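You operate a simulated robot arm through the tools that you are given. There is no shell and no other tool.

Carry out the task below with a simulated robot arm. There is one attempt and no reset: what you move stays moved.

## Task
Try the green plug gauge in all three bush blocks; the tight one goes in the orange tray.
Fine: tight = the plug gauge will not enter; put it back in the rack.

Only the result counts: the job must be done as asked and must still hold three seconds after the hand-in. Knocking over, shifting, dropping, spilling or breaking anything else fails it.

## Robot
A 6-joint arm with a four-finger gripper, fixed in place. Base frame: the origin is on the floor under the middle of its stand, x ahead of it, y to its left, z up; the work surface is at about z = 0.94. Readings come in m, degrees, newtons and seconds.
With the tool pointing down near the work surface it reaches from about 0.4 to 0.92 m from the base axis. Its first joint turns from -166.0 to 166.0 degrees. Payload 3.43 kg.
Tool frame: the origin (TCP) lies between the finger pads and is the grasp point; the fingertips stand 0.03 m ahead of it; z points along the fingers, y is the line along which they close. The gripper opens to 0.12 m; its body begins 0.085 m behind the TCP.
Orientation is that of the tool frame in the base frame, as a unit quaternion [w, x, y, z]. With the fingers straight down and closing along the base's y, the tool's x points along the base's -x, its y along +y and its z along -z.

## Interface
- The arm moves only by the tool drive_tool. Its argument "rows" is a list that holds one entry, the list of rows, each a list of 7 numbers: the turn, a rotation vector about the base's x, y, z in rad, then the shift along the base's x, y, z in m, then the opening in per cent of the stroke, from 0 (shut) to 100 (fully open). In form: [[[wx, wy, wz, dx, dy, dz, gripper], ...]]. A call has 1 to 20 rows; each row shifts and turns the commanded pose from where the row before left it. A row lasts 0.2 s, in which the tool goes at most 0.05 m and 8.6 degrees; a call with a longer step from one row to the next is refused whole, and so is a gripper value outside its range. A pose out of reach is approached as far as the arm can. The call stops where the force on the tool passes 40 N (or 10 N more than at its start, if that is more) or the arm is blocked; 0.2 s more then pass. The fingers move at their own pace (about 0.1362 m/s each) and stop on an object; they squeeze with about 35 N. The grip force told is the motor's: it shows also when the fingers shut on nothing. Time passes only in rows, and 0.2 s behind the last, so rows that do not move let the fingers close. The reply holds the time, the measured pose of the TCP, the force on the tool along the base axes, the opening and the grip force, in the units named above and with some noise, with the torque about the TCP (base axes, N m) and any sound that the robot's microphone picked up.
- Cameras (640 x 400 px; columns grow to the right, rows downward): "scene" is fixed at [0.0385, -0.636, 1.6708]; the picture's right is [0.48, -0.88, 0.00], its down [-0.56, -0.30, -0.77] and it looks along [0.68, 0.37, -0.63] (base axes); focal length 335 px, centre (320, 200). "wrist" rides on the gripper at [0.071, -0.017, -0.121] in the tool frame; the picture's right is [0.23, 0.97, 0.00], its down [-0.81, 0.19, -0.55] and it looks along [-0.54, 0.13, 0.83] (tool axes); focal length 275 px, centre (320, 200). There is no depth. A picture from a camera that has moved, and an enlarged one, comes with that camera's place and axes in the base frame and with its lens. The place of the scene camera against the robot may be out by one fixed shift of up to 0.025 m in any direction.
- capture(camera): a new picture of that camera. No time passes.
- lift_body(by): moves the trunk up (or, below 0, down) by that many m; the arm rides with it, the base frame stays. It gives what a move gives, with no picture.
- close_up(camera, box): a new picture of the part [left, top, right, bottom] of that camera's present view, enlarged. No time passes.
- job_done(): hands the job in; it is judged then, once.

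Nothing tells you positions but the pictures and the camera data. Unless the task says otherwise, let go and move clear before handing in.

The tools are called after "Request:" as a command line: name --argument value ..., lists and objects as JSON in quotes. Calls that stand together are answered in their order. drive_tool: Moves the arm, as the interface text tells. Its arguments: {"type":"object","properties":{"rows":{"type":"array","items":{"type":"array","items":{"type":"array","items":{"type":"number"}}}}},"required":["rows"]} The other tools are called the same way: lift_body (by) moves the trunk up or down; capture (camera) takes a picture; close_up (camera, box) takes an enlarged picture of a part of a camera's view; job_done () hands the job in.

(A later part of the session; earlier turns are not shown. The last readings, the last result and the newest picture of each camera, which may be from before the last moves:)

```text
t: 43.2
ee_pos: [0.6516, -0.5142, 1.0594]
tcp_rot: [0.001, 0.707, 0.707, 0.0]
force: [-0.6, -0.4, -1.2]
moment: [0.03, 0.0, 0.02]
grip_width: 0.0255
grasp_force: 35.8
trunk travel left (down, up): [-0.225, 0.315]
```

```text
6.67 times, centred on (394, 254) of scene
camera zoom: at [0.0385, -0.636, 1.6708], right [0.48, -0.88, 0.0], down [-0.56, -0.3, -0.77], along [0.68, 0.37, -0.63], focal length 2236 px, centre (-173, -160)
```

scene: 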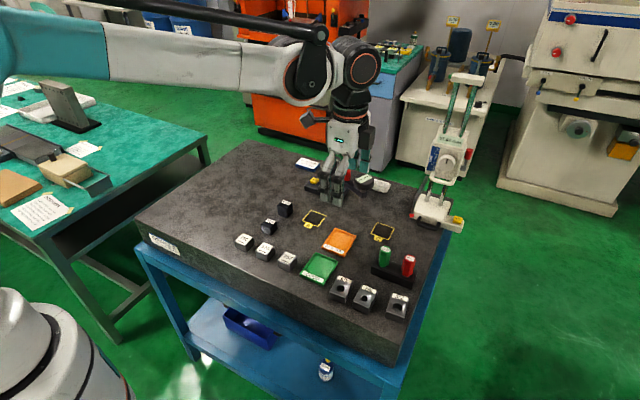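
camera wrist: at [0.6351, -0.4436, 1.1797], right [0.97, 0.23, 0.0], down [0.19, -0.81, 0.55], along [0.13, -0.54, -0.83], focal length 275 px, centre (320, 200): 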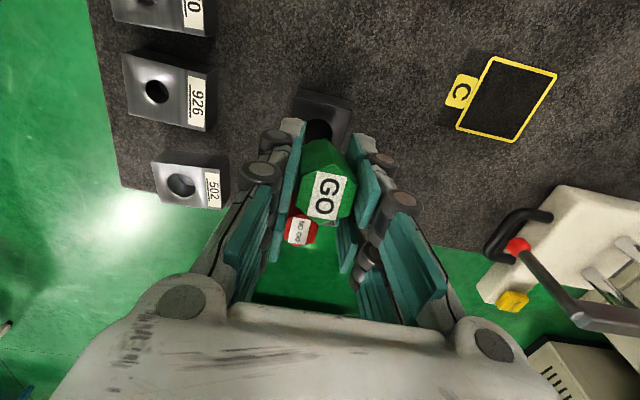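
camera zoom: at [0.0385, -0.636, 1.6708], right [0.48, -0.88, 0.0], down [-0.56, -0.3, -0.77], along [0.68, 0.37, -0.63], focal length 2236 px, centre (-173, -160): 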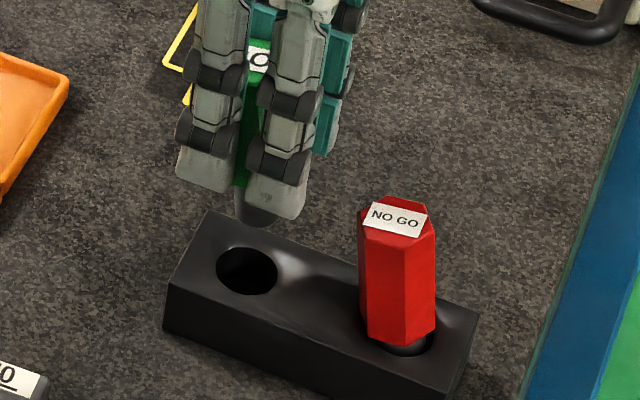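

Request:
close_up --camera "scene" --box '[390, 246, 420, 281]'

Request:
close_up --camera "scene" --box '[374, 240, 404, 275]'

Request:
close_up --camera "wrist" --box '[270, 80, 370, 260]'

```text
11.43 times, centred on (405, 264) of scene
camera zoom: at [0.0385, -0.636, 1.6708], right [0.48, -0.88, 0.0], down [-0.56, -0.3, -0.77], along [0.68, 0.37, -0.63], focal length 3834 px, centre (-651, -526)
```

zoom: 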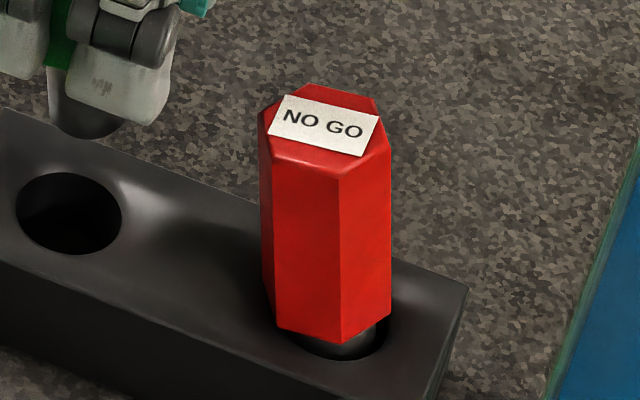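

```text
11.43 times, centred on (389, 258) of scene
camera zoom: at [0.0385, -0.636, 1.6708], right [0.48, -0.88, 0.0], down [-0.56, -0.3, -0.77], along [0.68, 0.37, -0.63], focal length 3834 px, centre (-469, -457)
```

zoom: 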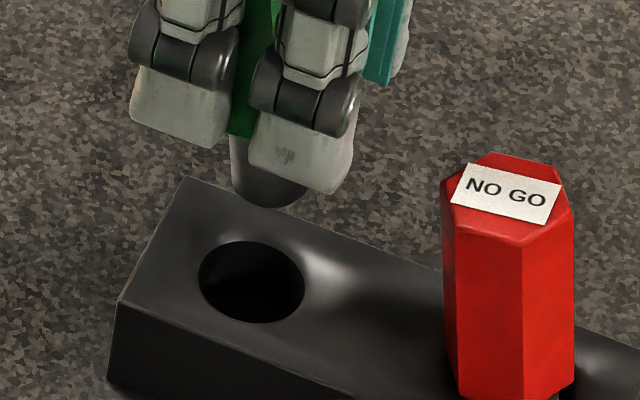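

```text
2.22 times, centred on (320, 170) of wrist
camera zoom: at [0.6351, -0.4436, 1.1797], right [0.97, 0.23, 0.0], down [0.19, -0.81, 0.55], along [0.13, -0.54, -0.83], focal length 612 px, centre (320, 267)
```

zoom: 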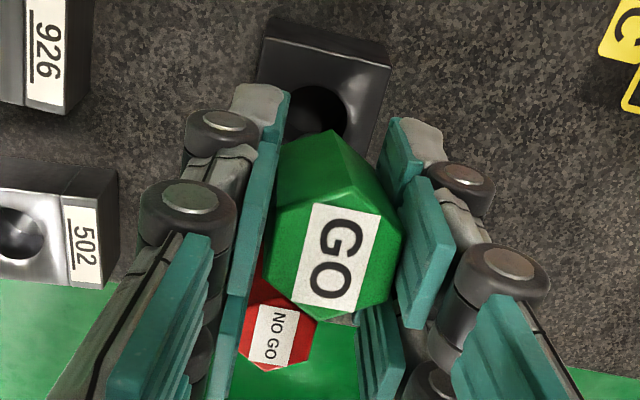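

The red gauge seems to lean slightly too; I compare it with the first picture using the same enlargement.

Request:
close_up --camera "scene" --box '[365, 235, 425, 285]'

Request:
close_up --camera "wrist" --box '[270, 190, 340, 260]'

```text
8.00 times, centred on (395, 260) of scene
camera zoom: at [0.0385, -0.636, 1.6708], right [0.48, -0.88, 0.0], down [-0.56, -0.3, -0.77], along [0.68, 0.37, -0.63], focal length 2684 px, centre (-280, -280)
```

zoom: 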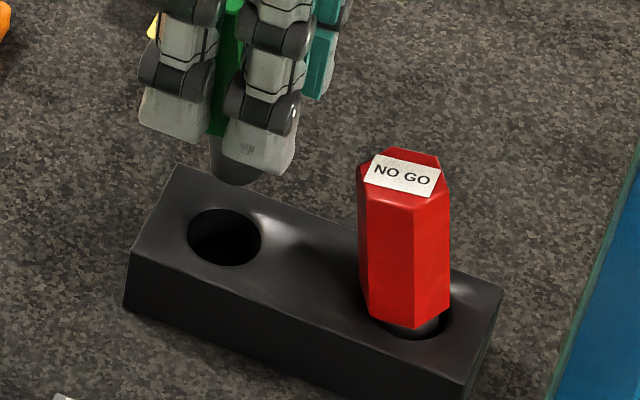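

```text
5.71 times, centred on (305, 225) of wrist
camera zoom: at [0.6351, -0.4436, 1.1797], right [0.97, 0.23, 0.0], down [0.19, -0.81, 0.55], along [0.13, -0.54, -0.83], focal length 1573 px, centre (406, 57)
```

zoom: 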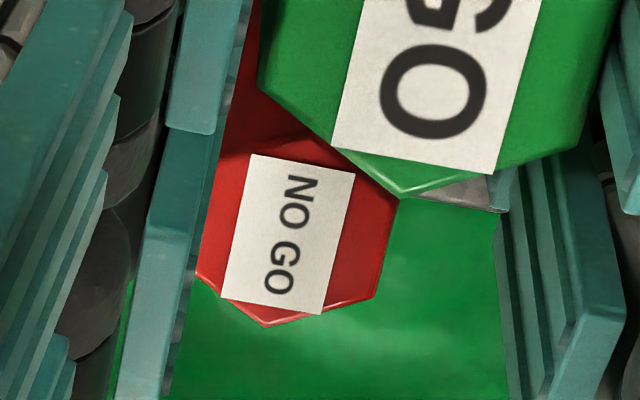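

The red gauge now leans a little in its loose hole (rack itself unmoved). First I straighten the green one: I tilt the tool ~9.8° about x in the air, shifting so the tip stays over the hole.

Request:
drive_tool --rows '[[[0.057, 0, 0, 0, -0.0038, 0, 0], [0.057, 0, 0, 0, -0.0038, 0, 0], [0.057, 0, 0, 0, -0.0038, 0, 0], [0, 0, 0, 0, 0, 0, 0]]]'

Request:
capture --camera "wrist"

Request:
close_up --camera "scene" --box '[365, 225, 425, 275]'

Request:
close_up --camera "wrist" --box '[260, 60, 380, 230]'

```text
t: 44.2
ee_pos: [0.6533, -0.5247, 1.0574]
tcp_rot: [-0.061, 0.704, 0.705, 0.062]
force: [0.4, -0.6, -1.4]
moment: [-0.02, 0.01, -0.01]
grip_width: 0.0253
grasp_force: 35.0
trunk travel left (down, up): [-0.225, 0.315]
```

```text
taken
camera wrist: at [0.6357, -0.4766, 1.1888], right [0.97, 0.23, 0.04], down [0.19, -0.89, 0.41], along [0.13, -0.39, -0.91], focal length 275 px, centre (320, 200)
```

wrist: 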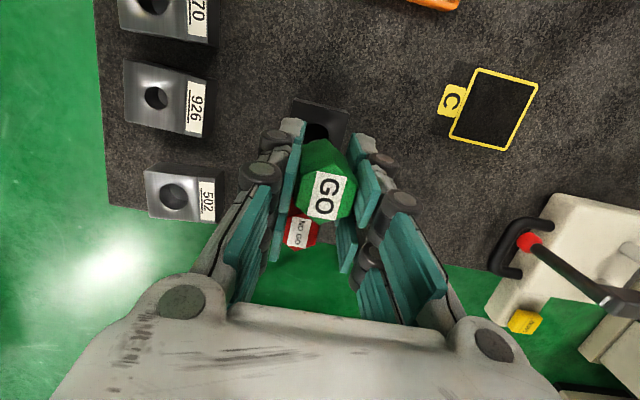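

```text
8.00 times, centred on (395, 250) of scene
camera zoom: at [0.0385, -0.636, 1.6708], right [0.48, -0.88, 0.0], down [-0.56, -0.3, -0.77], along [0.68, 0.37, -0.63], focal length 2684 px, centre (-280, -200)
```

zoom: 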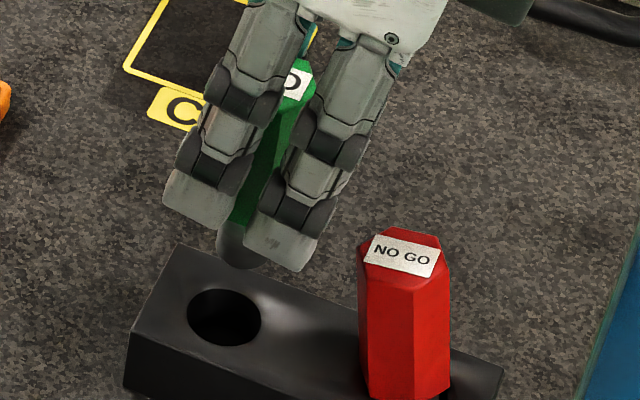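

```text
2.35 times, centred on (320, 145) of wrist
camera zoom: at [0.6357, -0.4766, 1.1888], right [0.97, 0.23, 0.04], down [0.19, -0.89, 0.41], along [0.13, -0.39, -0.91], focal length 648 px, centre (320, 329)
```

zoom: 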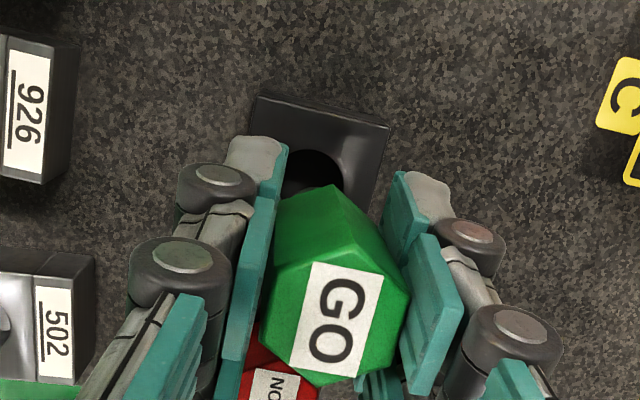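

The gauge is now vertical with the tool tilted. I look closely at where the plug is relative to the rack hole.

Request:
close_up --camera "wrist" --box '[290, 100, 350, 150]'

Request:
close_up --camera "scene" --box '[375, 240, 405, 270]'

```text
8.00 times, centred on (320, 125) of wrist
camera zoom: at [0.6357, -0.4766, 1.1888], right [0.97, 0.23, 0.04], down [0.19, -0.89, 0.41], along [0.13, -0.39, -0.91], focal length 2202 px, centre (320, 800)
```

zoom: 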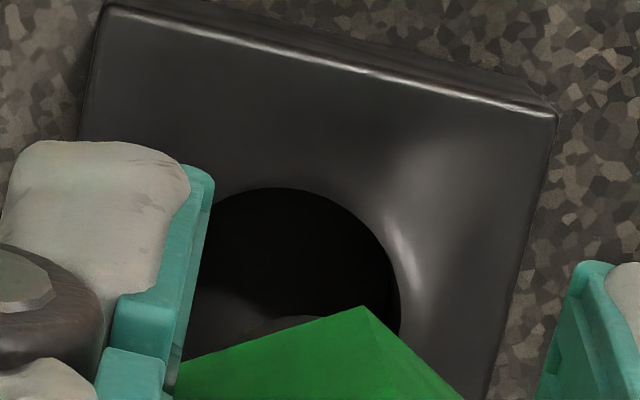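

```text
13.33 times, centred on (390, 255) of scene
camera zoom: at [0.0385, -0.636, 1.6708], right [0.48, -0.88, 0.0], down [-0.56, -0.3, -0.77], along [0.68, 0.37, -0.63], focal length 4473 px, centre (-613, -533)
```

zoom: 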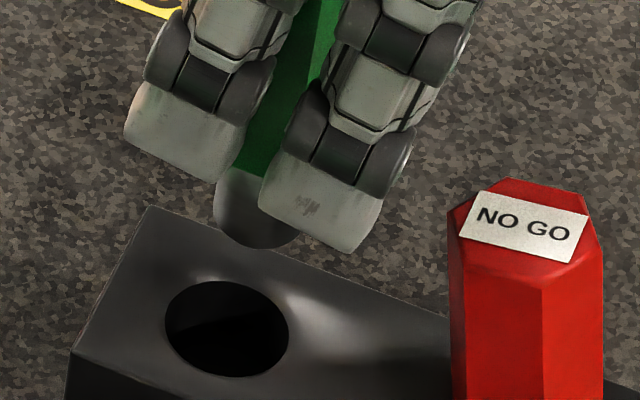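

Both views say the plug is ~1.5 mm too far in +x and ~2.2 mm too far in −y. I correct and lower until the tip is a few mm above the hole's floor.

Request:
drive_tool --rows '[[[0, 0, 0, -0.0014, 0.0022, 0, 0], [0, 0, 0, 0, 0, -0.008, 0], [0, 0, 0, 0, 0, -0.008, 0], [0, 0, 0, 0, 0, -0.006, 0], [0, 0, 0, 0, 0, -0.004, 0], [0, 0, 0, 0, 0, 0, 0]]]'

Request:
close_up --camera "wrist" --box '[290, 100, 350, 150]'

Request:
close_up --camera "scene" --box '[375, 245, 405, 275]'

```text
t: 45.6
ee_pos: [0.6488, -0.5236, 1.0307]
tcp_rot: [-0.06, 0.704, 0.705, 0.061]
force: [-0.4, 0.4, -1.3]
moment: [-0.01, 0.0, 0.01]
grip_width: 0.0256
grasp_force: 35.3
trunk travel left (down, up): [-0.225, 0.315]
```

```text
8.00 times, centred on (320, 125) of wrist
camera zoom: at [0.6332, -0.4749, 1.1622], right [0.97, 0.23, 0.04], down [0.19, -0.89, 0.41], along [0.13, -0.39, -0.91], focal length 2202 px, centre (320, 800)
```

zoom: 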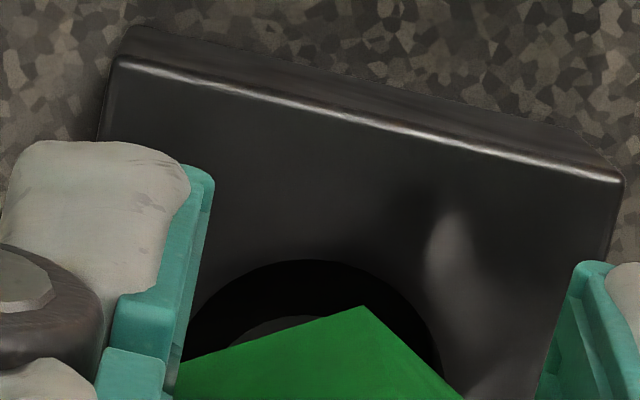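

```text
13.33 times, centred on (390, 260) of scene
camera zoom: at [0.0385, -0.636, 1.6708], right [0.48, -0.88, 0.0], down [-0.56, -0.3, -0.77], along [0.68, 0.37, -0.63], focal length 4473 px, centre (-613, -600)
```

zoom: 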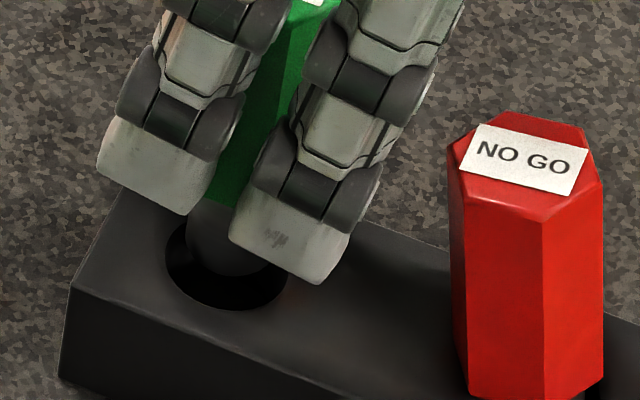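

Plug and hole are aligned within a millimetre. I lower to ~4 mm above the expected floor contact.

Request:
drive_tool --rows '[[[0, 0, 0, 0.0002, 0.0006, -0.004, 0], [0, 0, 0, 0, 0, -0.004, 0], [0, 0, 0, 0, 0, -0.004, 0], [0, 0, 0, 0, 0, -0.004, 0], [0, 0, 0, 0, 0, -0.003, 0], [0, 0, 0, 0, 0, 0, 0]]]'

Request:
close_up --camera "wrist" --box '[280, 100, 360, 160]'

Request:
close_up --camera "scene" --box '[370, 245, 410, 285]'

```text
t: 47.0
ee_pos: [0.6507, -0.5217, 1.0117]
tcp_rot: [-0.061, 0.704, 0.705, 0.06]
force: [0.0, -0.4, -1.0]
moment: [-0.03, 0.01, -0.03]
grip_width: 0.0256
grasp_force: 35.5
trunk travel left (down, up): [-0.225, 0.315]
```

```text
6.67 times, centred on (320, 130) of wrist
camera zoom: at [0.6343, -0.4735, 1.1437], right [0.97, 0.23, 0.04], down [0.19, -0.89, 0.41], along [0.13, -0.39, -0.91], focal length 1835 px, centre (320, 667)
```

zoom: 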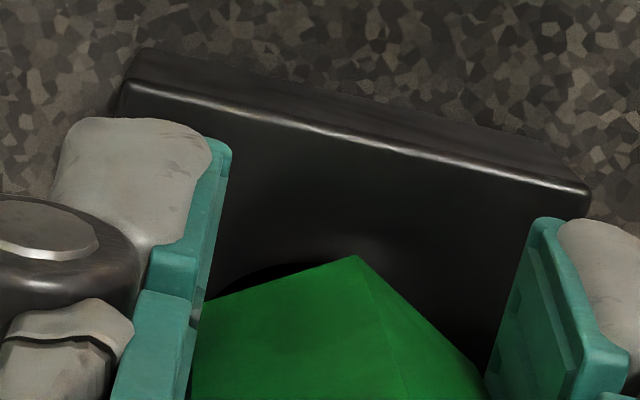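

```text
10.00 times, centred on (390, 265) of scene
camera zoom: at [0.0385, -0.636, 1.6708], right [0.48, -0.88, 0.0], down [-0.56, -0.3, -0.77], along [0.68, 0.37, -0.63], focal length 3354 px, centre (-380, -450)
```

zoom: 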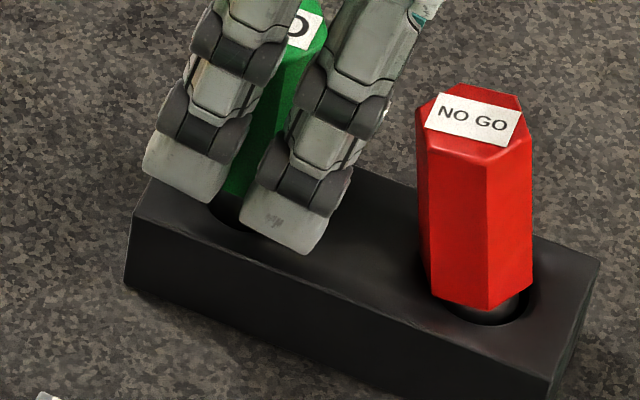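

Request:
drive_tool --rows '[[[0, 0, 0, 0, 0, -0.001, 0], [0, 0, 0, 0, 0, -0.001, 0], [0, 0, 0, 0, 0, -0.001, 0], [0, 0, 0, 0, 0, -0.0005, 0], [0, 0, 0, 0, 0, 0, 0]]]'

```text
t: 48.2
ee_pos: [0.6501, -0.5216, 1.0099]
tcp_rot: [-0.061, 0.704, 0.705, 0.06]
force: [0.4, -1.0, -0.9]
moment: [-0.05, -0.03, 0.03]
grip_width: 0.0255
grasp_force: 34.6
trunk travel left (down, up): [-0.225, 0.315]
```

No contact yet; I continue down in half-millimetre steps.

Request:
drive_tool --rows '[[[0, 0, 0, 0, 0, -0.0005, 0], [0, 0, 0, 0, 0, -0.0005, 0], [0, 0, 0, 0, 0, 0, 0]]]'

```text
t: 49.0
ee_pos: [0.651, -0.5223, 1.0079]
tcp_rot: [-0.06, 0.705, 0.704, 0.06]
force: [-0.1, -0.4, -1.0]
moment: [-0.01, 0.01, 0.0]
grip_width: 0.0255
grasp_force: 34.9
trunk travel left (down, up): [-0.225, 0.315]
```

Request:
drive_tool --rows '[[[0, 0, 0, 0, 0, -0.0005, 0], [0, 0, 0, 0, 0, 0, 0]]]'

```text
t: 49.6
ee_pos: [0.6503, -0.521, 1.007]
tcp_rot: [-0.06, 0.705, 0.704, 0.06]
force: [-0.5, 0.1, -1.3]
moment: [-0.01, 0.04, 0.03]
grip_width: 0.0255
grasp_force: 34.7
trunk travel left (down, up): [-0.225, 0.315]
```

Request:
drive_tool --rows '[[[0, 0, 0, 0, 0, -0.0005, 0], [0, 0, 0, 0, 0, 0, 0]]]'

```text
t: 50.2
ee_pos: [0.6506, -0.5226, 1.0072]
tcp_rot: [-0.061, 0.705, 0.704, 0.061]
force: [0.0, -0.4, -1.4]
moment: [-0.02, 0.03, -0.03]
grip_width: 0.0253
grasp_force: 34.7
trunk travel left (down, up): [-0.225, 0.315]
```

Request:
drive_tool --rows '[[[0, 0, 0, 0, 0, -0.0005, 0], [0, 0, 0, 0, 0, -0.0003, 0], [0, 0, 0, 0, 0, 0, 0]]]'

```text
t: 51.0
ee_pos: [0.6506, -0.5231, 1.0072]
tcp_rot: [-0.061, 0.704, 0.705, 0.061]
force: [0.6, 0.1, -1.1]
moment: [0.03, 0.02, -0.02]
grip_width: 0.0255
grasp_force: 34.9
trunk travel left (down, up): [-0.225, 0.315]
```

Request:
drive_tool --rows '[[[0, 0, 0, 0, 0, -0.0005, 0], [0, 0, 0, 0, 0, -0.0003, 0], [0, 0, 0, 0, 0, 0, 0]]]'

Request:
capture --camera "wrist"

Request:
close_up --camera "scene" --box '[370, 245, 410, 285]'

```text
t: 51.8
ee_pos: [0.6506, -0.5224, 1.0067]
tcp_rot: [-0.06, 0.705, 0.704, 0.061]
force: [0.0, -1.8, 2.0]
moment: [-0.05, 0.04, 0.01]
grip_width: 0.0255
grasp_force: 34.9
trunk travel left (down, up): [-0.225, 0.315]
```

```text
taken
camera wrist: at [0.6339, -0.4737, 1.1376], right [0.97, 0.23, 0.04], down [0.19, -0.89, 0.41], along [0.13, -0.39, -0.91], focal length 275 px, centre (320, 200)
```

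wrist: 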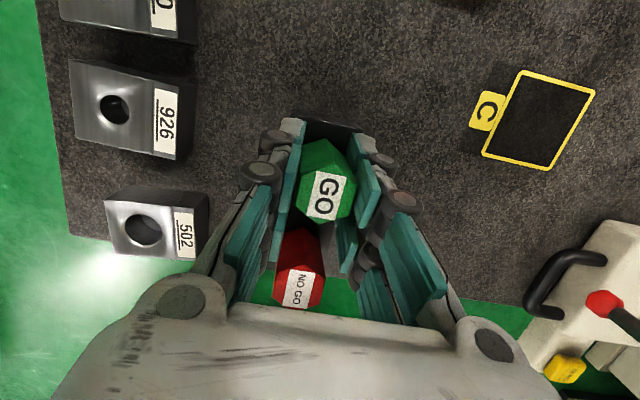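

```text
10.00 times, centred on (390, 265) of scene
camera zoom: at [0.0385, -0.636, 1.6708], right [0.48, -0.88, 0.0], down [-0.56, -0.3, -0.77], along [0.68, 0.37, -0.63], focal length 3354 px, centre (-380, -450)
```

zoom: 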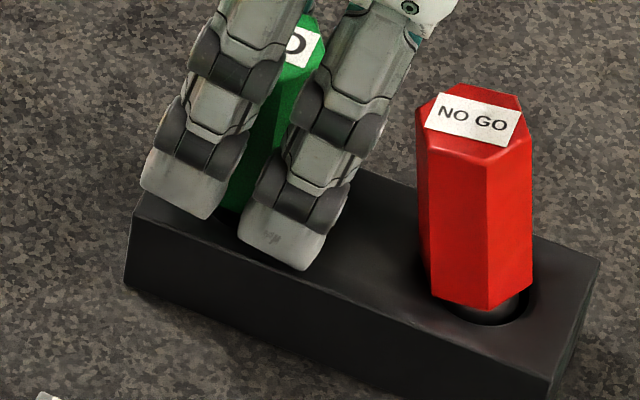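

The tip just touches the floor (~3 N). Now I open the fingers very slowly so the gauge stays upright.

Request:
drive_tool --rows '[[[0, 0, 0, 0, 0, 0, 18], [0, 0, 0, 0, 0, 0, 20], [0, 0, 0, 0, 0, 0, 20.6], [0, 0, 0, 0, 0, 0, 21], [0, 0, 0, 0, 0, 0, 21.4], [0, 0, 0, 0, 0, 0, 21.8], [0, 0, 0, 0, 0, 0, 22.2], [0, 0, 0, 0, 0, 0, 22.6], [0, 0, 0, 0, 0, 0, 23], [0, 0, 0, 0, 0, 0, 23.5], [0, 0, 0, 0, 0, 0, 24], [0, 0, 0, 0, 0, 0, 24]]]'

Request:
close_up --camera "wrist" --box '[260, 100, 380, 240]'

Request:
close_up --camera "scene" --box '[370, 235, 410, 285]'

```text
t: 54.4
ee_pos: [0.6498, -0.5221, 1.0048]
tcp_rot: [-0.06, 0.705, 0.704, 0.061]
force: [0.0, 0.1, -0.7]
moment: [0.04, -0.01, 0.02]
grip_width: 0.0288
grasp_force: 0.0
trunk travel left (down, up): [-0.225, 0.315]
```

```text
2.86 times, centred on (320, 170) of wrist
camera zoom: at [0.6341, -0.4736, 1.1375], right [0.97, 0.23, 0.04], down [0.19, -0.89, 0.41], along [0.13, -0.39, -0.91], focal length 786 px, centre (320, 286)
```

zoom: 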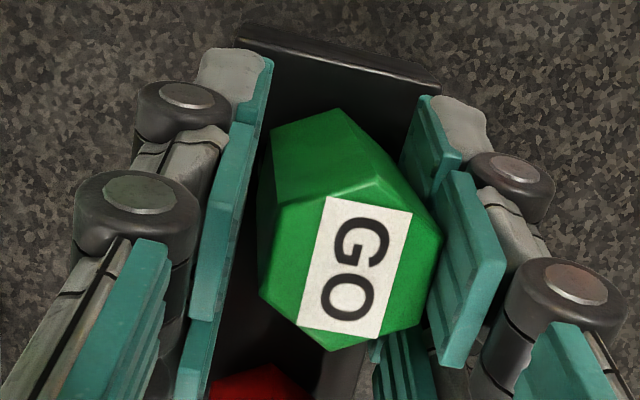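

```text
8.00 times, centred on (390, 260) of scene
camera zoom: at [0.0385, -0.636, 1.6708], right [0.48, -0.88, 0.0], down [-0.56, -0.3, -0.77], along [0.68, 0.37, -0.63], focal length 2684 px, centre (-240, -280)
```

zoom: 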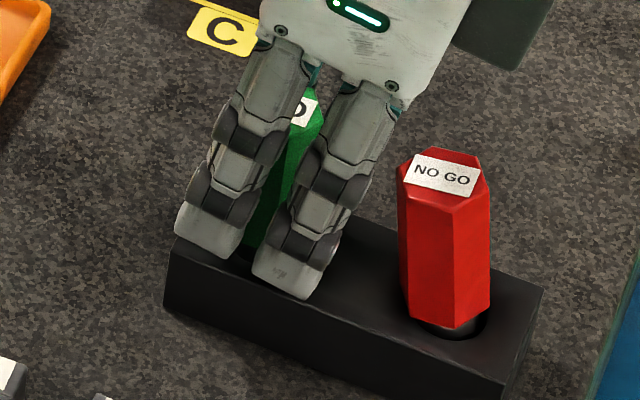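

It now stands nearly upright, loosely between the fingers. I keep opening slowly.

Request:
drive_tool --rows '[[[0, 0, 0, 0, 0, 0, 25], [0, 0, 0, 0, 0, 0, 26], [0, 0, 0, 0, 0, 0, 27], [0, 0, 0, 0, 0, 0, 28], [0, 0, 0, 0, 0, 0, 30], [0, 0, 0, 0, 0, 0, 32], [0, 0, 0, 0, 0, 0, 34], [0, 0, 0, 0, 0, 0, 37], [0, 0, 0, 0, 0, 0, 40], [0, 0, 0, 0, 0, 0, 44], [0, 0, 0, 0, 0, 0, 48], [0, 0, 0, 0, 0, 0, 52], [0, 0, 0, 0, 0, 0, 52]]]'

Request:
close_up --camera "wrist" --box '[260, 100, 380, 240]'

Request:
close_up --camera "scene" --box '[370, 235, 410, 285]'

```text
t: 57.2
ee_pos: [0.6502, -0.5206, 1.0062]
tcp_rot: [-0.06, 0.704, 0.705, 0.061]
force: [-0.2, 0.2, 0.6]
moment: [-0.02, 0.01, 0.0]
grip_width: 0.0622
grasp_force: 0.1
trunk travel left (down, up): [-0.225, 0.315]
```

```text
2.86 times, centred on (320, 170) of wrist
camera zoom: at [0.6341, -0.4736, 1.1375], right [0.97, 0.23, 0.04], down [0.19, -0.89, 0.41], along [0.13, -0.39, -0.91], focal length 786 px, centre (320, 286)
```

zoom: 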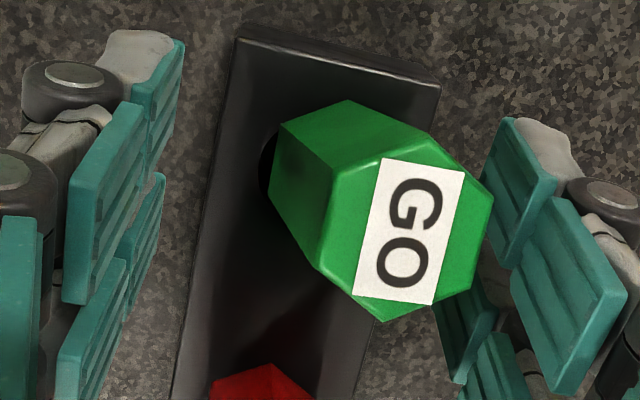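

```text
8.00 times, centred on (390, 260) of scene
camera zoom: at [0.0385, -0.636, 1.6708], right [0.48, -0.88, 0.0], down [-0.56, -0.3, -0.77], along [0.68, 0.37, -0.63], focal length 2684 px, centre (-240, -280)
```

zoom: 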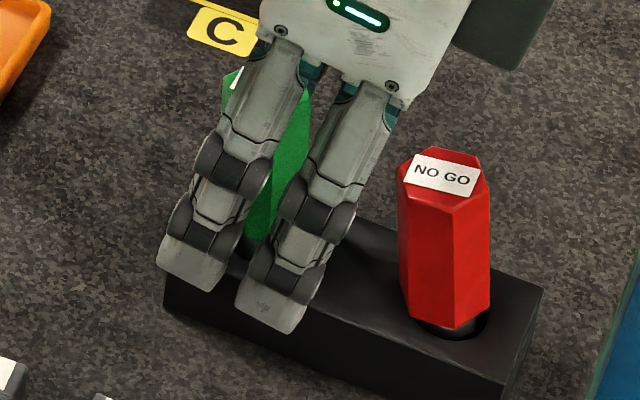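

Freed, the gauge leans again toward +x/+y, like the red one; it seems to be loose in its hole. I withdraw the fingers upward to see the rack clearly.

Request:
drive_tool --rows '[[[0, 0, 0, 0, 0, 0, 60], [0, 0, 0, 0, 0, 0, 68], [0, 0, 0, 0, 0, 0.01, 70], [0, 0, 0, 0, 0, 0.02, 70], [0, 0, 0, 0, 0, 0.03, 70], [0, 0, 0, 0, 0, 0.03, 70], [0, 0, 0, 0, 0, 0.03, 70], [0, 0, 0, 0, 0, 0, 70]]]'

Request:
capture --camera "wrist"

Request:
close_up --camera "scene" --box '[365, 235, 425, 285]'

Request:
close_up --camera "wrist" --box '[270, 60, 370, 220]'

```text
t: 59.0
ee_pos: [0.6521, -0.5224, 1.1256]
tcp_rot: [-0.061, 0.704, 0.705, 0.06]
force: [-0.4, -0.5, 0.4]
moment: [0.01, -0.01, 0.02]
grip_width: 0.0842
grasp_force: 0.1
trunk travel left (down, up): [-0.225, 0.315]
```

```text
taken
camera wrist: at [0.6346, -0.4734, 1.2573], right [0.97, 0.23, 0.04], down [0.19, -0.89, 0.41], along [0.13, -0.39, -0.91], focal length 275 px, centre (320, 200)
```

wrist: 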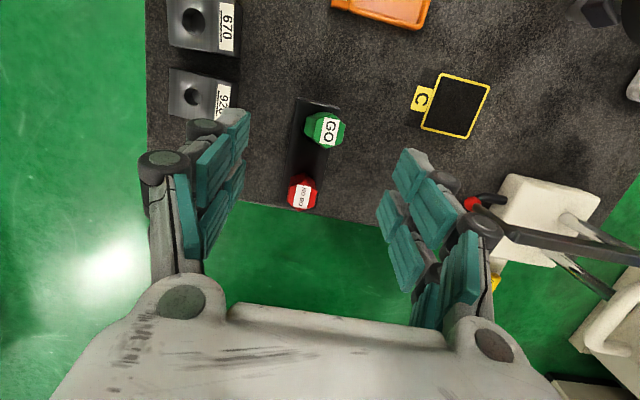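

```text
8.00 times, centred on (395, 260) of scene
camera zoom: at [0.0385, -0.636, 1.6708], right [0.48, -0.88, 0.0], down [-0.56, -0.3, -0.77], along [0.68, 0.37, -0.63], focal length 2684 px, centre (-280, -280)
```

zoom: 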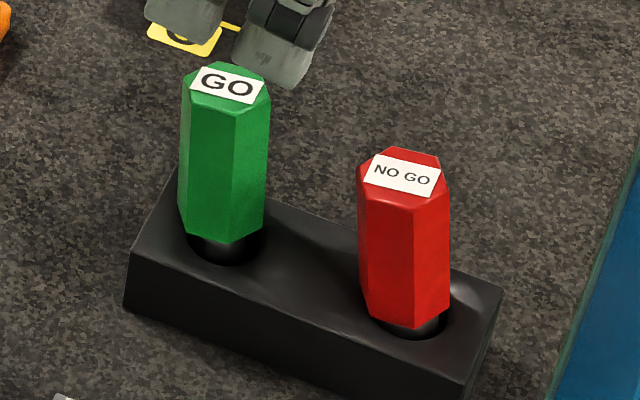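

```text
2.50 times, centred on (320, 140) of wrist
camera zoom: at [0.6346, -0.4734, 1.2573], right [0.97, 0.23, 0.04], down [0.19, -0.89, 0.41], along [0.13, -0.39, -0.91], focal length 688 px, centre (320, 350)
```

zoom: 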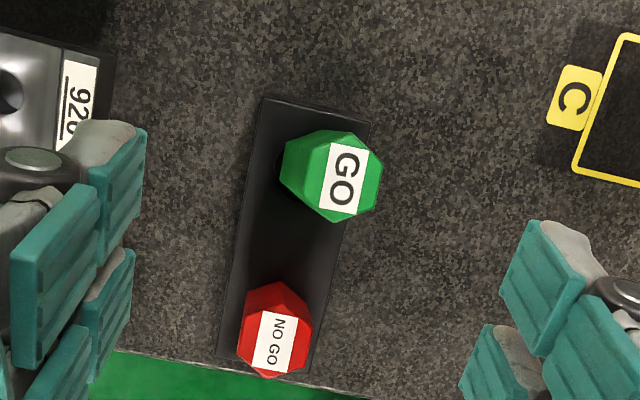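

Request:
close_up --camera "wrist" --box '[295, 100, 355, 160]'

Request:
close_up --camera "scene" --box '[375, 240, 405, 270]'

Request:
close_up --camera "wrist" --box '[285, 160, 335, 220]'

```text
6.67 times, centred on (325, 130) of wrist
camera zoom: at [0.6346, -0.4734, 1.2573], right [0.97, 0.23, 0.04], down [0.19, -0.89, 0.41], along [0.13, -0.39, -0.91], focal length 1835 px, centre (287, 667)
```

zoom: 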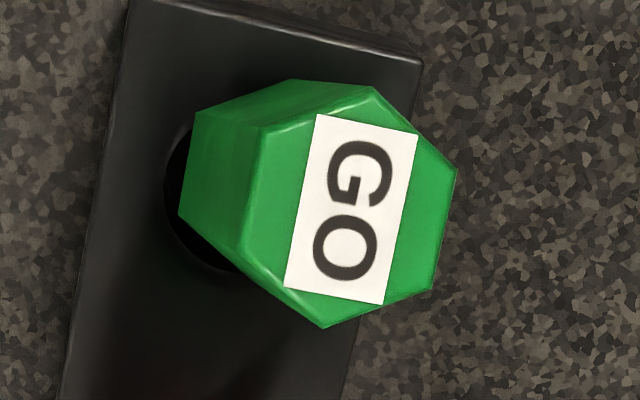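

```text
13.33 times, centred on (390, 255) of scene
camera zoom: at [0.0385, -0.636, 1.6708], right [0.48, -0.88, 0.0], down [-0.56, -0.3, -0.77], along [0.68, 0.37, -0.63], focal length 4473 px, centre (-613, -533)
```

zoom: 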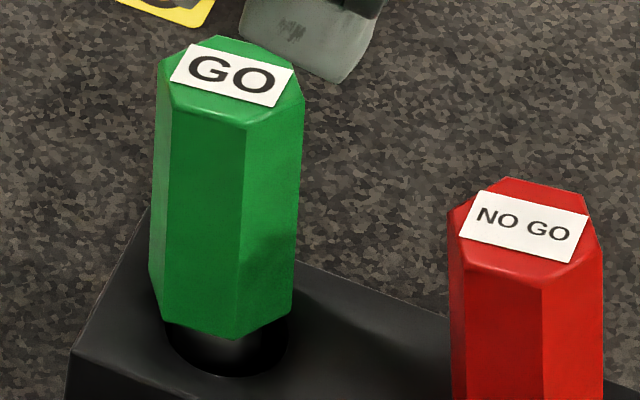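

```text
6.67 times, centred on (310, 190) of wrist
camera zoom: at [0.6346, -0.4734, 1.2573], right [0.97, 0.23, 0.04], down [0.19, -0.89, 0.41], along [0.13, -0.39, -0.91], focal length 1835 px, centre (387, 267)
```

zoom: 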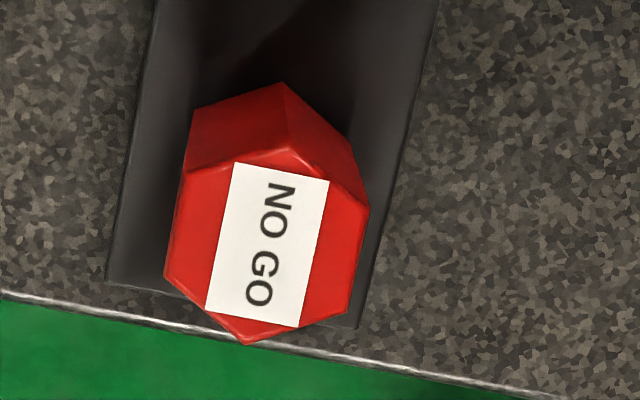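

Both gauges stand loosely in their rack holes (green back in its own hole). Next the tight block 926: I level the tool again and first go look at the orange tray from above.

Request:
drive_tool --rows '[[[-0.057, 0, 0, 0, 0.005, 0.01, 70], [-0.057, 0, 0, 0.004, 0.02, 0.01, 70], [-0.057, 0, 0, 0.008, 0.03, 0.005, 70], [0, 0, 0, 0.009, 0.034, 0, 70], [0, 0, 0, 0.009, 0.034, 0, 70], [0, 0, 0, 0.009, 0.034, 0, 70], [0, 0, 0, 0.0088, 0.0346, 0, 70], [0, 0, 0, 0, 0, 0, 70]]]'

Request:
capture --camera "wrist"

Request:
close_up --camera "wrist" --box '[240, 60, 400, 200]'

Request:
close_up --camera "scene" --box '[300, 210, 380, 270]'

```text
t: 60.8
ee_pos: [0.6994, -0.3307, 1.1513]
tcp_rot: [0.0, 0.708, 0.706, 0.0]
force: [0.0, -0.4, 0.1]
moment: [-0.03, 0.01, 0.0]
grip_width: 0.0839
grasp_force: 0.0
trunk travel left (down, up): [-0.225, 0.315]
```

```text
taken
camera wrist: at [0.683, -0.2617, 1.2719], right [0.97, 0.23, 0.0], down [0.19, -0.81, 0.55], along [0.13, -0.54, -0.83], focal length 275 px, centre (320, 200)
```

wrist: 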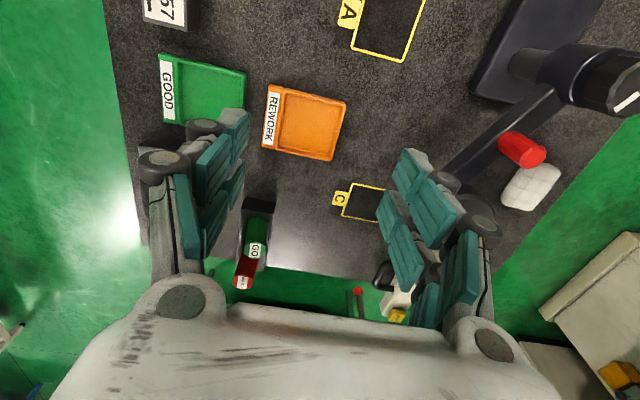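

```text
2.86 times, centred on (320, 130) of wrist
camera zoom: at [0.683, -0.2617, 1.2719], right [0.97, 0.23, 0.0], down [0.19, -0.81, 0.55], along [0.13, -0.54, -0.83], focal length 786 px, centre (320, 400)
```

zoom: 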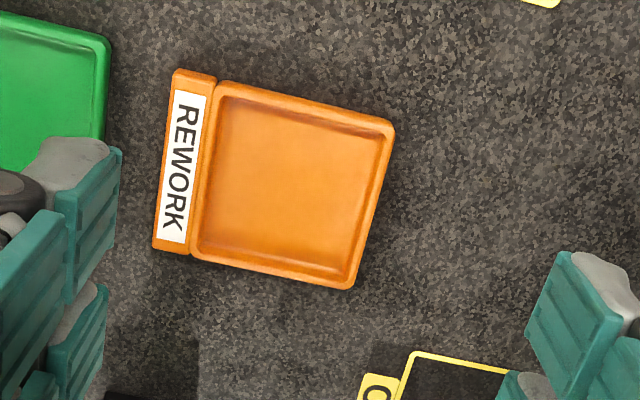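

```text
6.67 times, centred on (340, 240) of scene
camera zoom: at [0.0385, -0.636, 1.6708], right [0.48, -0.88, 0.0], down [-0.56, -0.3, -0.77], along [0.68, 0.37, -0.63], focal length 2236 px, centre (187, -67)
```

zoom: 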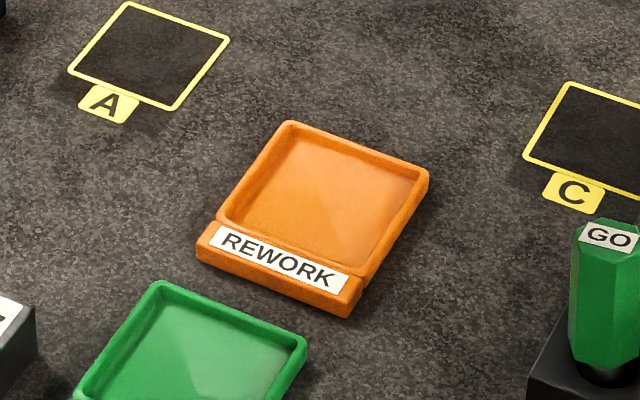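

The tray's inside is roughly 63×64 mm, centred at about (0.697,-0.372). Now I go above block 926 to measure it closely.

Request:
drive_tool --rows '[[[0, 0, 0, -0.02725, -0.03138, 0, 70], [0, 0, 0, -0.02725, -0.03138, 0, 70], [0, 0, 0, -0.02725, -0.03138, 0, 70], [0, 0, 0, -0.02725, -0.03138, 0, 70], [0, 0, 0, -0.02725, -0.03138, 0, 70], [0, 0, 0, -0.02725, -0.03138, 0, 70], [0, 0, 0, 0, 0, -0.025, 70], [0, 0, 0, 0, 0, -0.025, 70], [0, 0, 0, 0, 0, -0.02, 70], [0, 0, 0, 0, 0, 0, 70]]]'

Request:
capture --camera "wrist"

Request:
close_up --camera "wrist" --box '[260, 60, 400, 180]'

Request:
close_up --camera "scene" --box '[340, 260, 400, 320]'

```text
t: 63.0
ee_pos: [0.5346, -0.5194, 1.0804]
tcp_rot: [0.001, 0.707, 0.707, 0.001]
force: [-0.9, -0.2, -0.6]
moment: [0.04, 0.0, 0.0]
grip_width: 0.084
grasp_force: 0.1
trunk travel left (down, up): [-0.225, 0.315]
```

```text
taken
camera wrist: at [0.5181, -0.4496, 1.201], right [0.97, 0.23, 0.0], down [0.19, -0.81, 0.55], along [0.13, -0.54, -0.83], focal length 275 px, centre (320, 200)
```

wrist: 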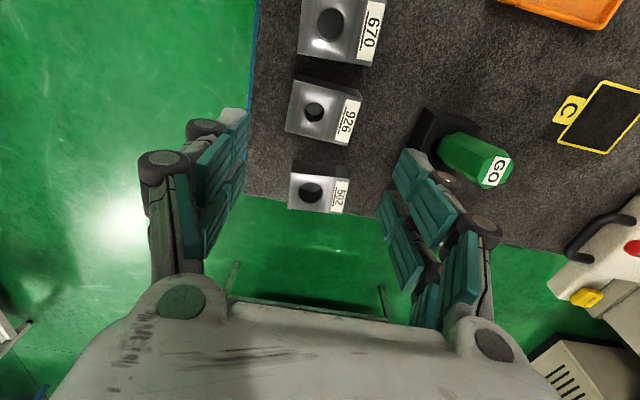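

```text
3.33 times, centred on (330, 120) of wrist
camera zoom: at [0.5181, -0.4496, 1.201], right [0.97, 0.23, 0.0], down [0.19, -0.81, 0.55], along [0.13, -0.54, -0.83], focal length 918 px, centre (287, 467)
```

zoom: 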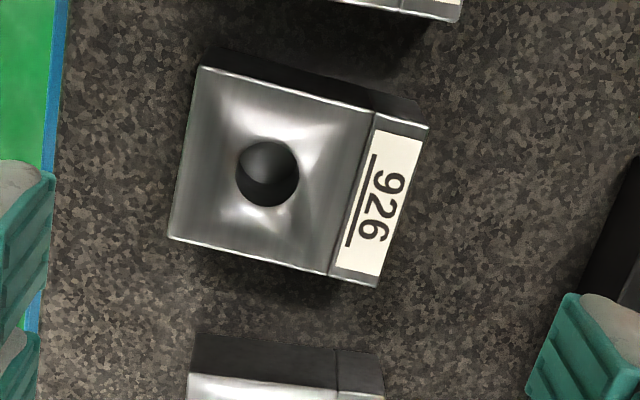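

```text
6.67 times, centred on (370, 290) of scene
camera zoom: at [0.0385, -0.636, 1.6708], right [0.48, -0.88, 0.0], down [-0.56, -0.3, -0.77], along [0.68, 0.37, -0.63], focal length 2236 px, centre (-13, -400)
```

zoom: 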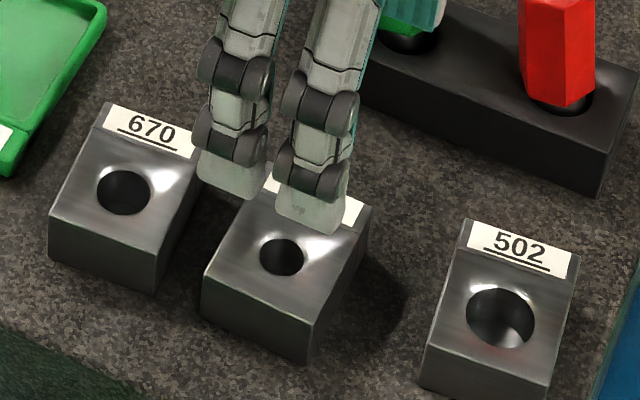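

Block 926 measures about 57×43 mm, aligned with the axes, centre ≈(0.537,-0.518). I narrow the fingers a little (to keep away from the rack), centre in x and descend partway.

Request:
drive_tool --rows '[[[0, 0, 0, 0.0019, 0, 0, 60], [0, 0, 0, 0, 0, -0.02, 60], [0, 0, 0, 0, 0, -0.02, 60], [0, 0, 0, 0, 0, -0.02, 60], [0, 0, 0, 0, 0, 0, 60]]]'

Request:
capture --camera "wrist"

Request:
close_up --camera "scene" --box '[330, 240, 420, 320]'

```text
t: 64.2
ee_pos: [0.5357, -0.5187, 1.0186]
tcp_rot: [0.0, 0.707, 0.707, -0.001]
force: [0.6, 0.8, 0.2]
moment: [0.02, 0.03, -0.05]
grip_width: 0.072
grasp_force: 0.0
trunk travel left (down, up): [-0.225, 0.315]
```

```text
taken
camera wrist: at [0.5203, -0.4482, 1.1407], right [0.97, 0.23, 0.0], down [0.19, -0.81, 0.55], along [0.13, -0.54, -0.83], focal length 275 px, centre (320, 200)
```

wrist: 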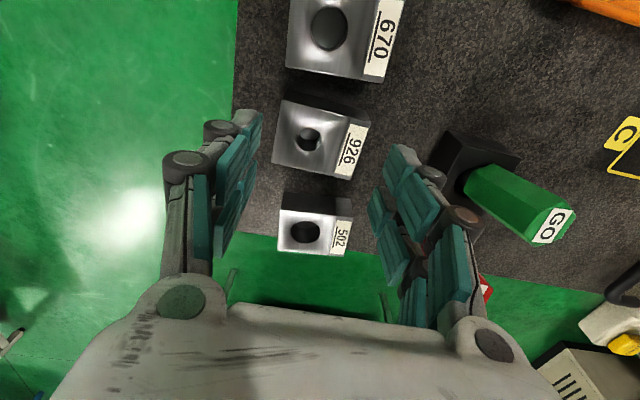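

```text
5.00 times, centred on (375, 280) of scene
camera zoom: at [0.0385, -0.636, 1.6708], right [0.48, -0.88, 0.0], down [-0.56, -0.3, -0.77], along [0.68, 0.37, -0.63], focal length 1677 px, centre (45, -200)
```

zoom: 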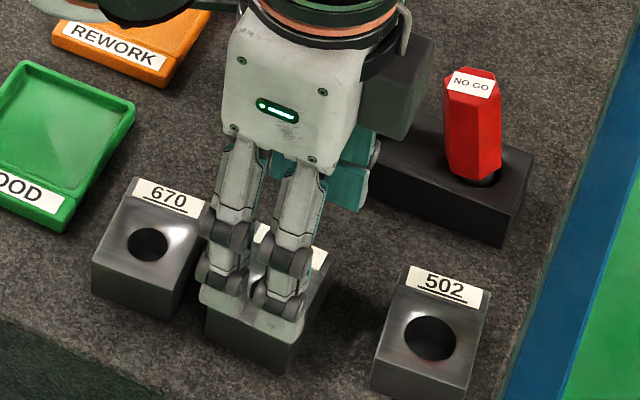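

Clear of the gauge. I descend to just around the block's upper half and check finger height against the block.

Request:
drive_tool --rows '[[[0, 0, 0, 0, 0, -0.012, 60], [0, 0, 0, 0, 0, -0.012, 60], [0, 0, 0, 0, 0, -0.0107, 60], [0, 0, 0, 0, 0, 0, 60]]]'

Request:
capture --camera "wrist"

Request:
close_up --camera "scene" --box '[340, 260, 400, 320]'

```text
t: 65.2
ee_pos: [0.5363, -0.5178, 0.9856]
tcp_rot: [0.0, 0.707, 0.707, -0.001]
force: [-0.4, -0.8, -0.3]
moment: [-0.03, -0.01, 0.01]
grip_width: 0.0721
grasp_force: 0.1
trunk travel left (down, up): [-0.225, 0.315]
```

```text
taken
camera wrist: at [0.5204, -0.4487, 1.1066], right [0.97, 0.23, 0.0], down [0.19, -0.81, 0.55], along [0.13, -0.54, -0.83], focal length 275 px, centre (320, 200)
```

wrist: 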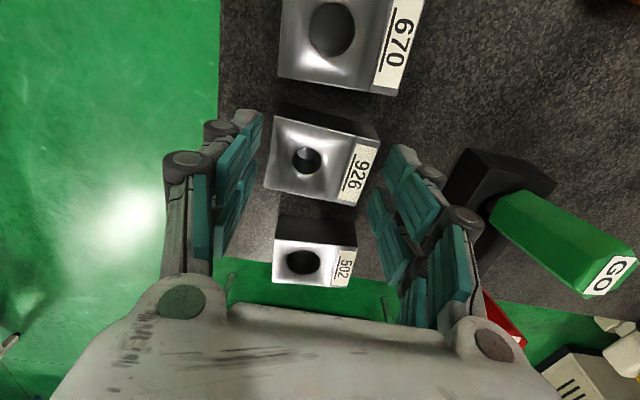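

```text
6.67 times, centred on (370, 290) of scene
camera zoom: at [0.0385, -0.636, 1.6708], right [0.48, -0.88, 0.0], down [-0.56, -0.3, -0.77], along [0.68, 0.37, -0.63], focal length 2236 px, centre (-13, -400)
```

zoom: 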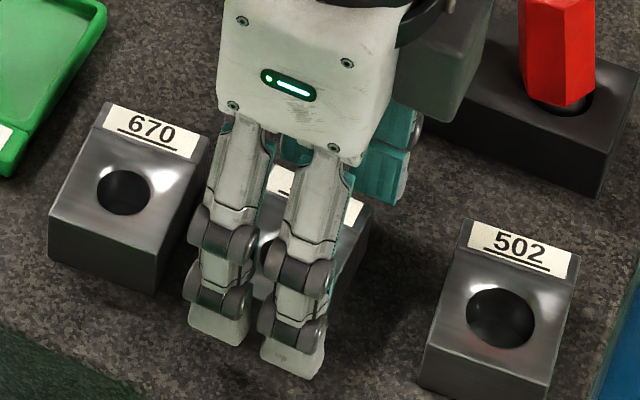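

Fingertips are ~9 mm below the block's top. I lower 7 mm more and close on the block.

Request:
drive_tool --rows '[[[0, 0, 0, 0, 0, -0.004, 60], [0, 0, 0, 0, 0, -0.003, 60], [0, 0, 0, 0, 0, 0, 56], [0, 0, 0, 0, 0, 0, 53], [0, 0, 0, 0, 0, 0, 51], [0, 0, 0, 0, 0, 0, 49], [0, 0, 0, 0, 0, 0, 47], [0, 0, 0, 0, 0, 0, 40], [0, 0, 0, 0, 0, 0, 20], [0, 0, 0, 0, 0, 0, 20]]]'

Request:
capture --camera "wrist"

Request:
close_up --camera "scene" --box '[340, 260, 400, 320]'

```text
t: 67.4
ee_pos: [0.5361, -0.5193, 0.9792]
tcp_rot: [0.001, 0.707, 0.707, 0.0]
force: [-2.1, -1.7, 3.6]
moment: [-0.04, 0.09, -0.02]
grip_width: 0.058
grasp_force: 35.1
trunk travel left (down, up): [-0.225, 0.315]
```

```text
taken
camera wrist: at [0.5194, -0.4491, 1.1001], right [0.97, 0.23, 0.0], down [0.19, -0.81, 0.55], along [0.13, -0.54, -0.83], focal length 275 px, centre (320, 200)
```

wrist: 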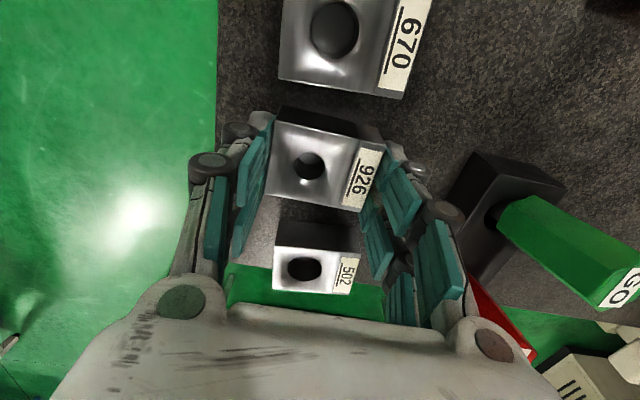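

```text
6.67 times, centred on (370, 290) of scene
camera zoom: at [0.0385, -0.636, 1.6708], right [0.48, -0.88, 0.0], down [-0.56, -0.3, -0.77], along [0.68, 0.37, -0.63], focal length 2236 px, centre (-13, -400)
```

zoom: 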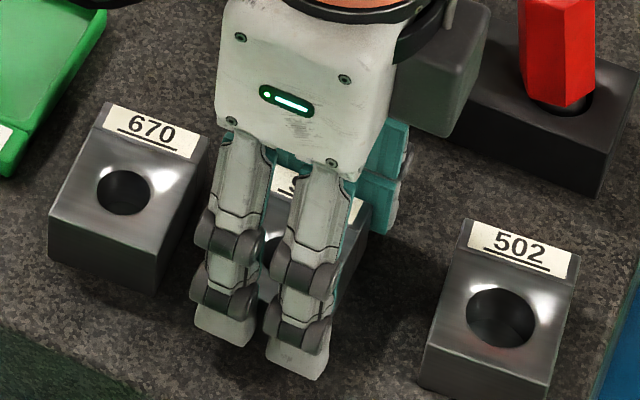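

Block 926 is gripped at 58 mm. I lift it straight up.

Request:
drive_tool --rows '[[[0, 0, 0, 0, 0, 0.003, 10], [0, 0, 0, 0, 0, 0.006, 10], [0, 0, 0, 0, 0, 0.012, 10], [0, 0, 0, 0, 0, 0.02, 10], [0, 0, 0, 0, 0, 0.025, 10], [0, 0, 0, 0, 0, 0.025, 10], [0, 0, 0, 0, 0, 0.02, 10], [0, 0, 0, 0, 0, 0, 10]]]'

Request:
capture --camera "wrist"

Request:
close_up --camera "scene" --box '[320, 210, 430, 330]'

```text
t: 69.2
ee_pos: [0.5368, -0.5174, 1.0912]
tcp_rot: [0.001, 0.707, 0.707, 0.0]
force: [0.4, -0.6, -5.6]
moment: [-0.02, 0.0, -0.01]
grip_width: 0.0577
grasp_force: 35.2
trunk travel left (down, up): [-0.225, 0.315]
```

```text
taken
camera wrist: at [0.5204, -0.4486, 1.2112], right [0.97, 0.23, 0.0], down [0.19, -0.81, 0.55], along [0.13, -0.54, -0.83], focal length 275 px, centre (320, 200)
```

wrist: 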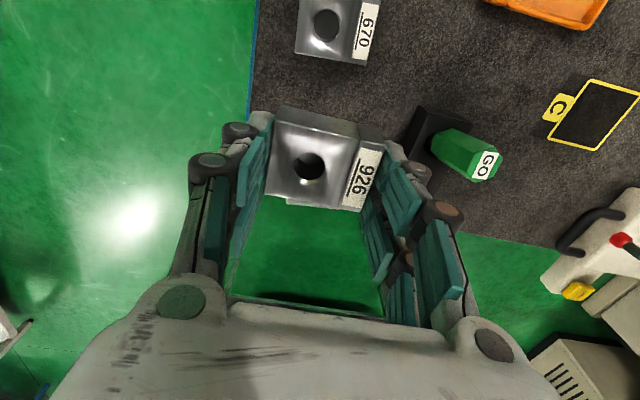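

```text
3.33 times, centred on (375, 270) of scene
camera zoom: at [0.0385, -0.636, 1.6708], right [0.48, -0.88, 0.0], down [-0.56, -0.3, -0.77], along [0.68, 0.37, -0.63], focal length 1118 px, centre (137, -33)
```

zoom: 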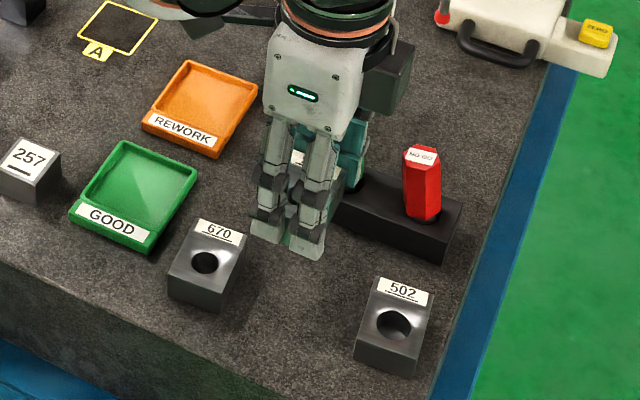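

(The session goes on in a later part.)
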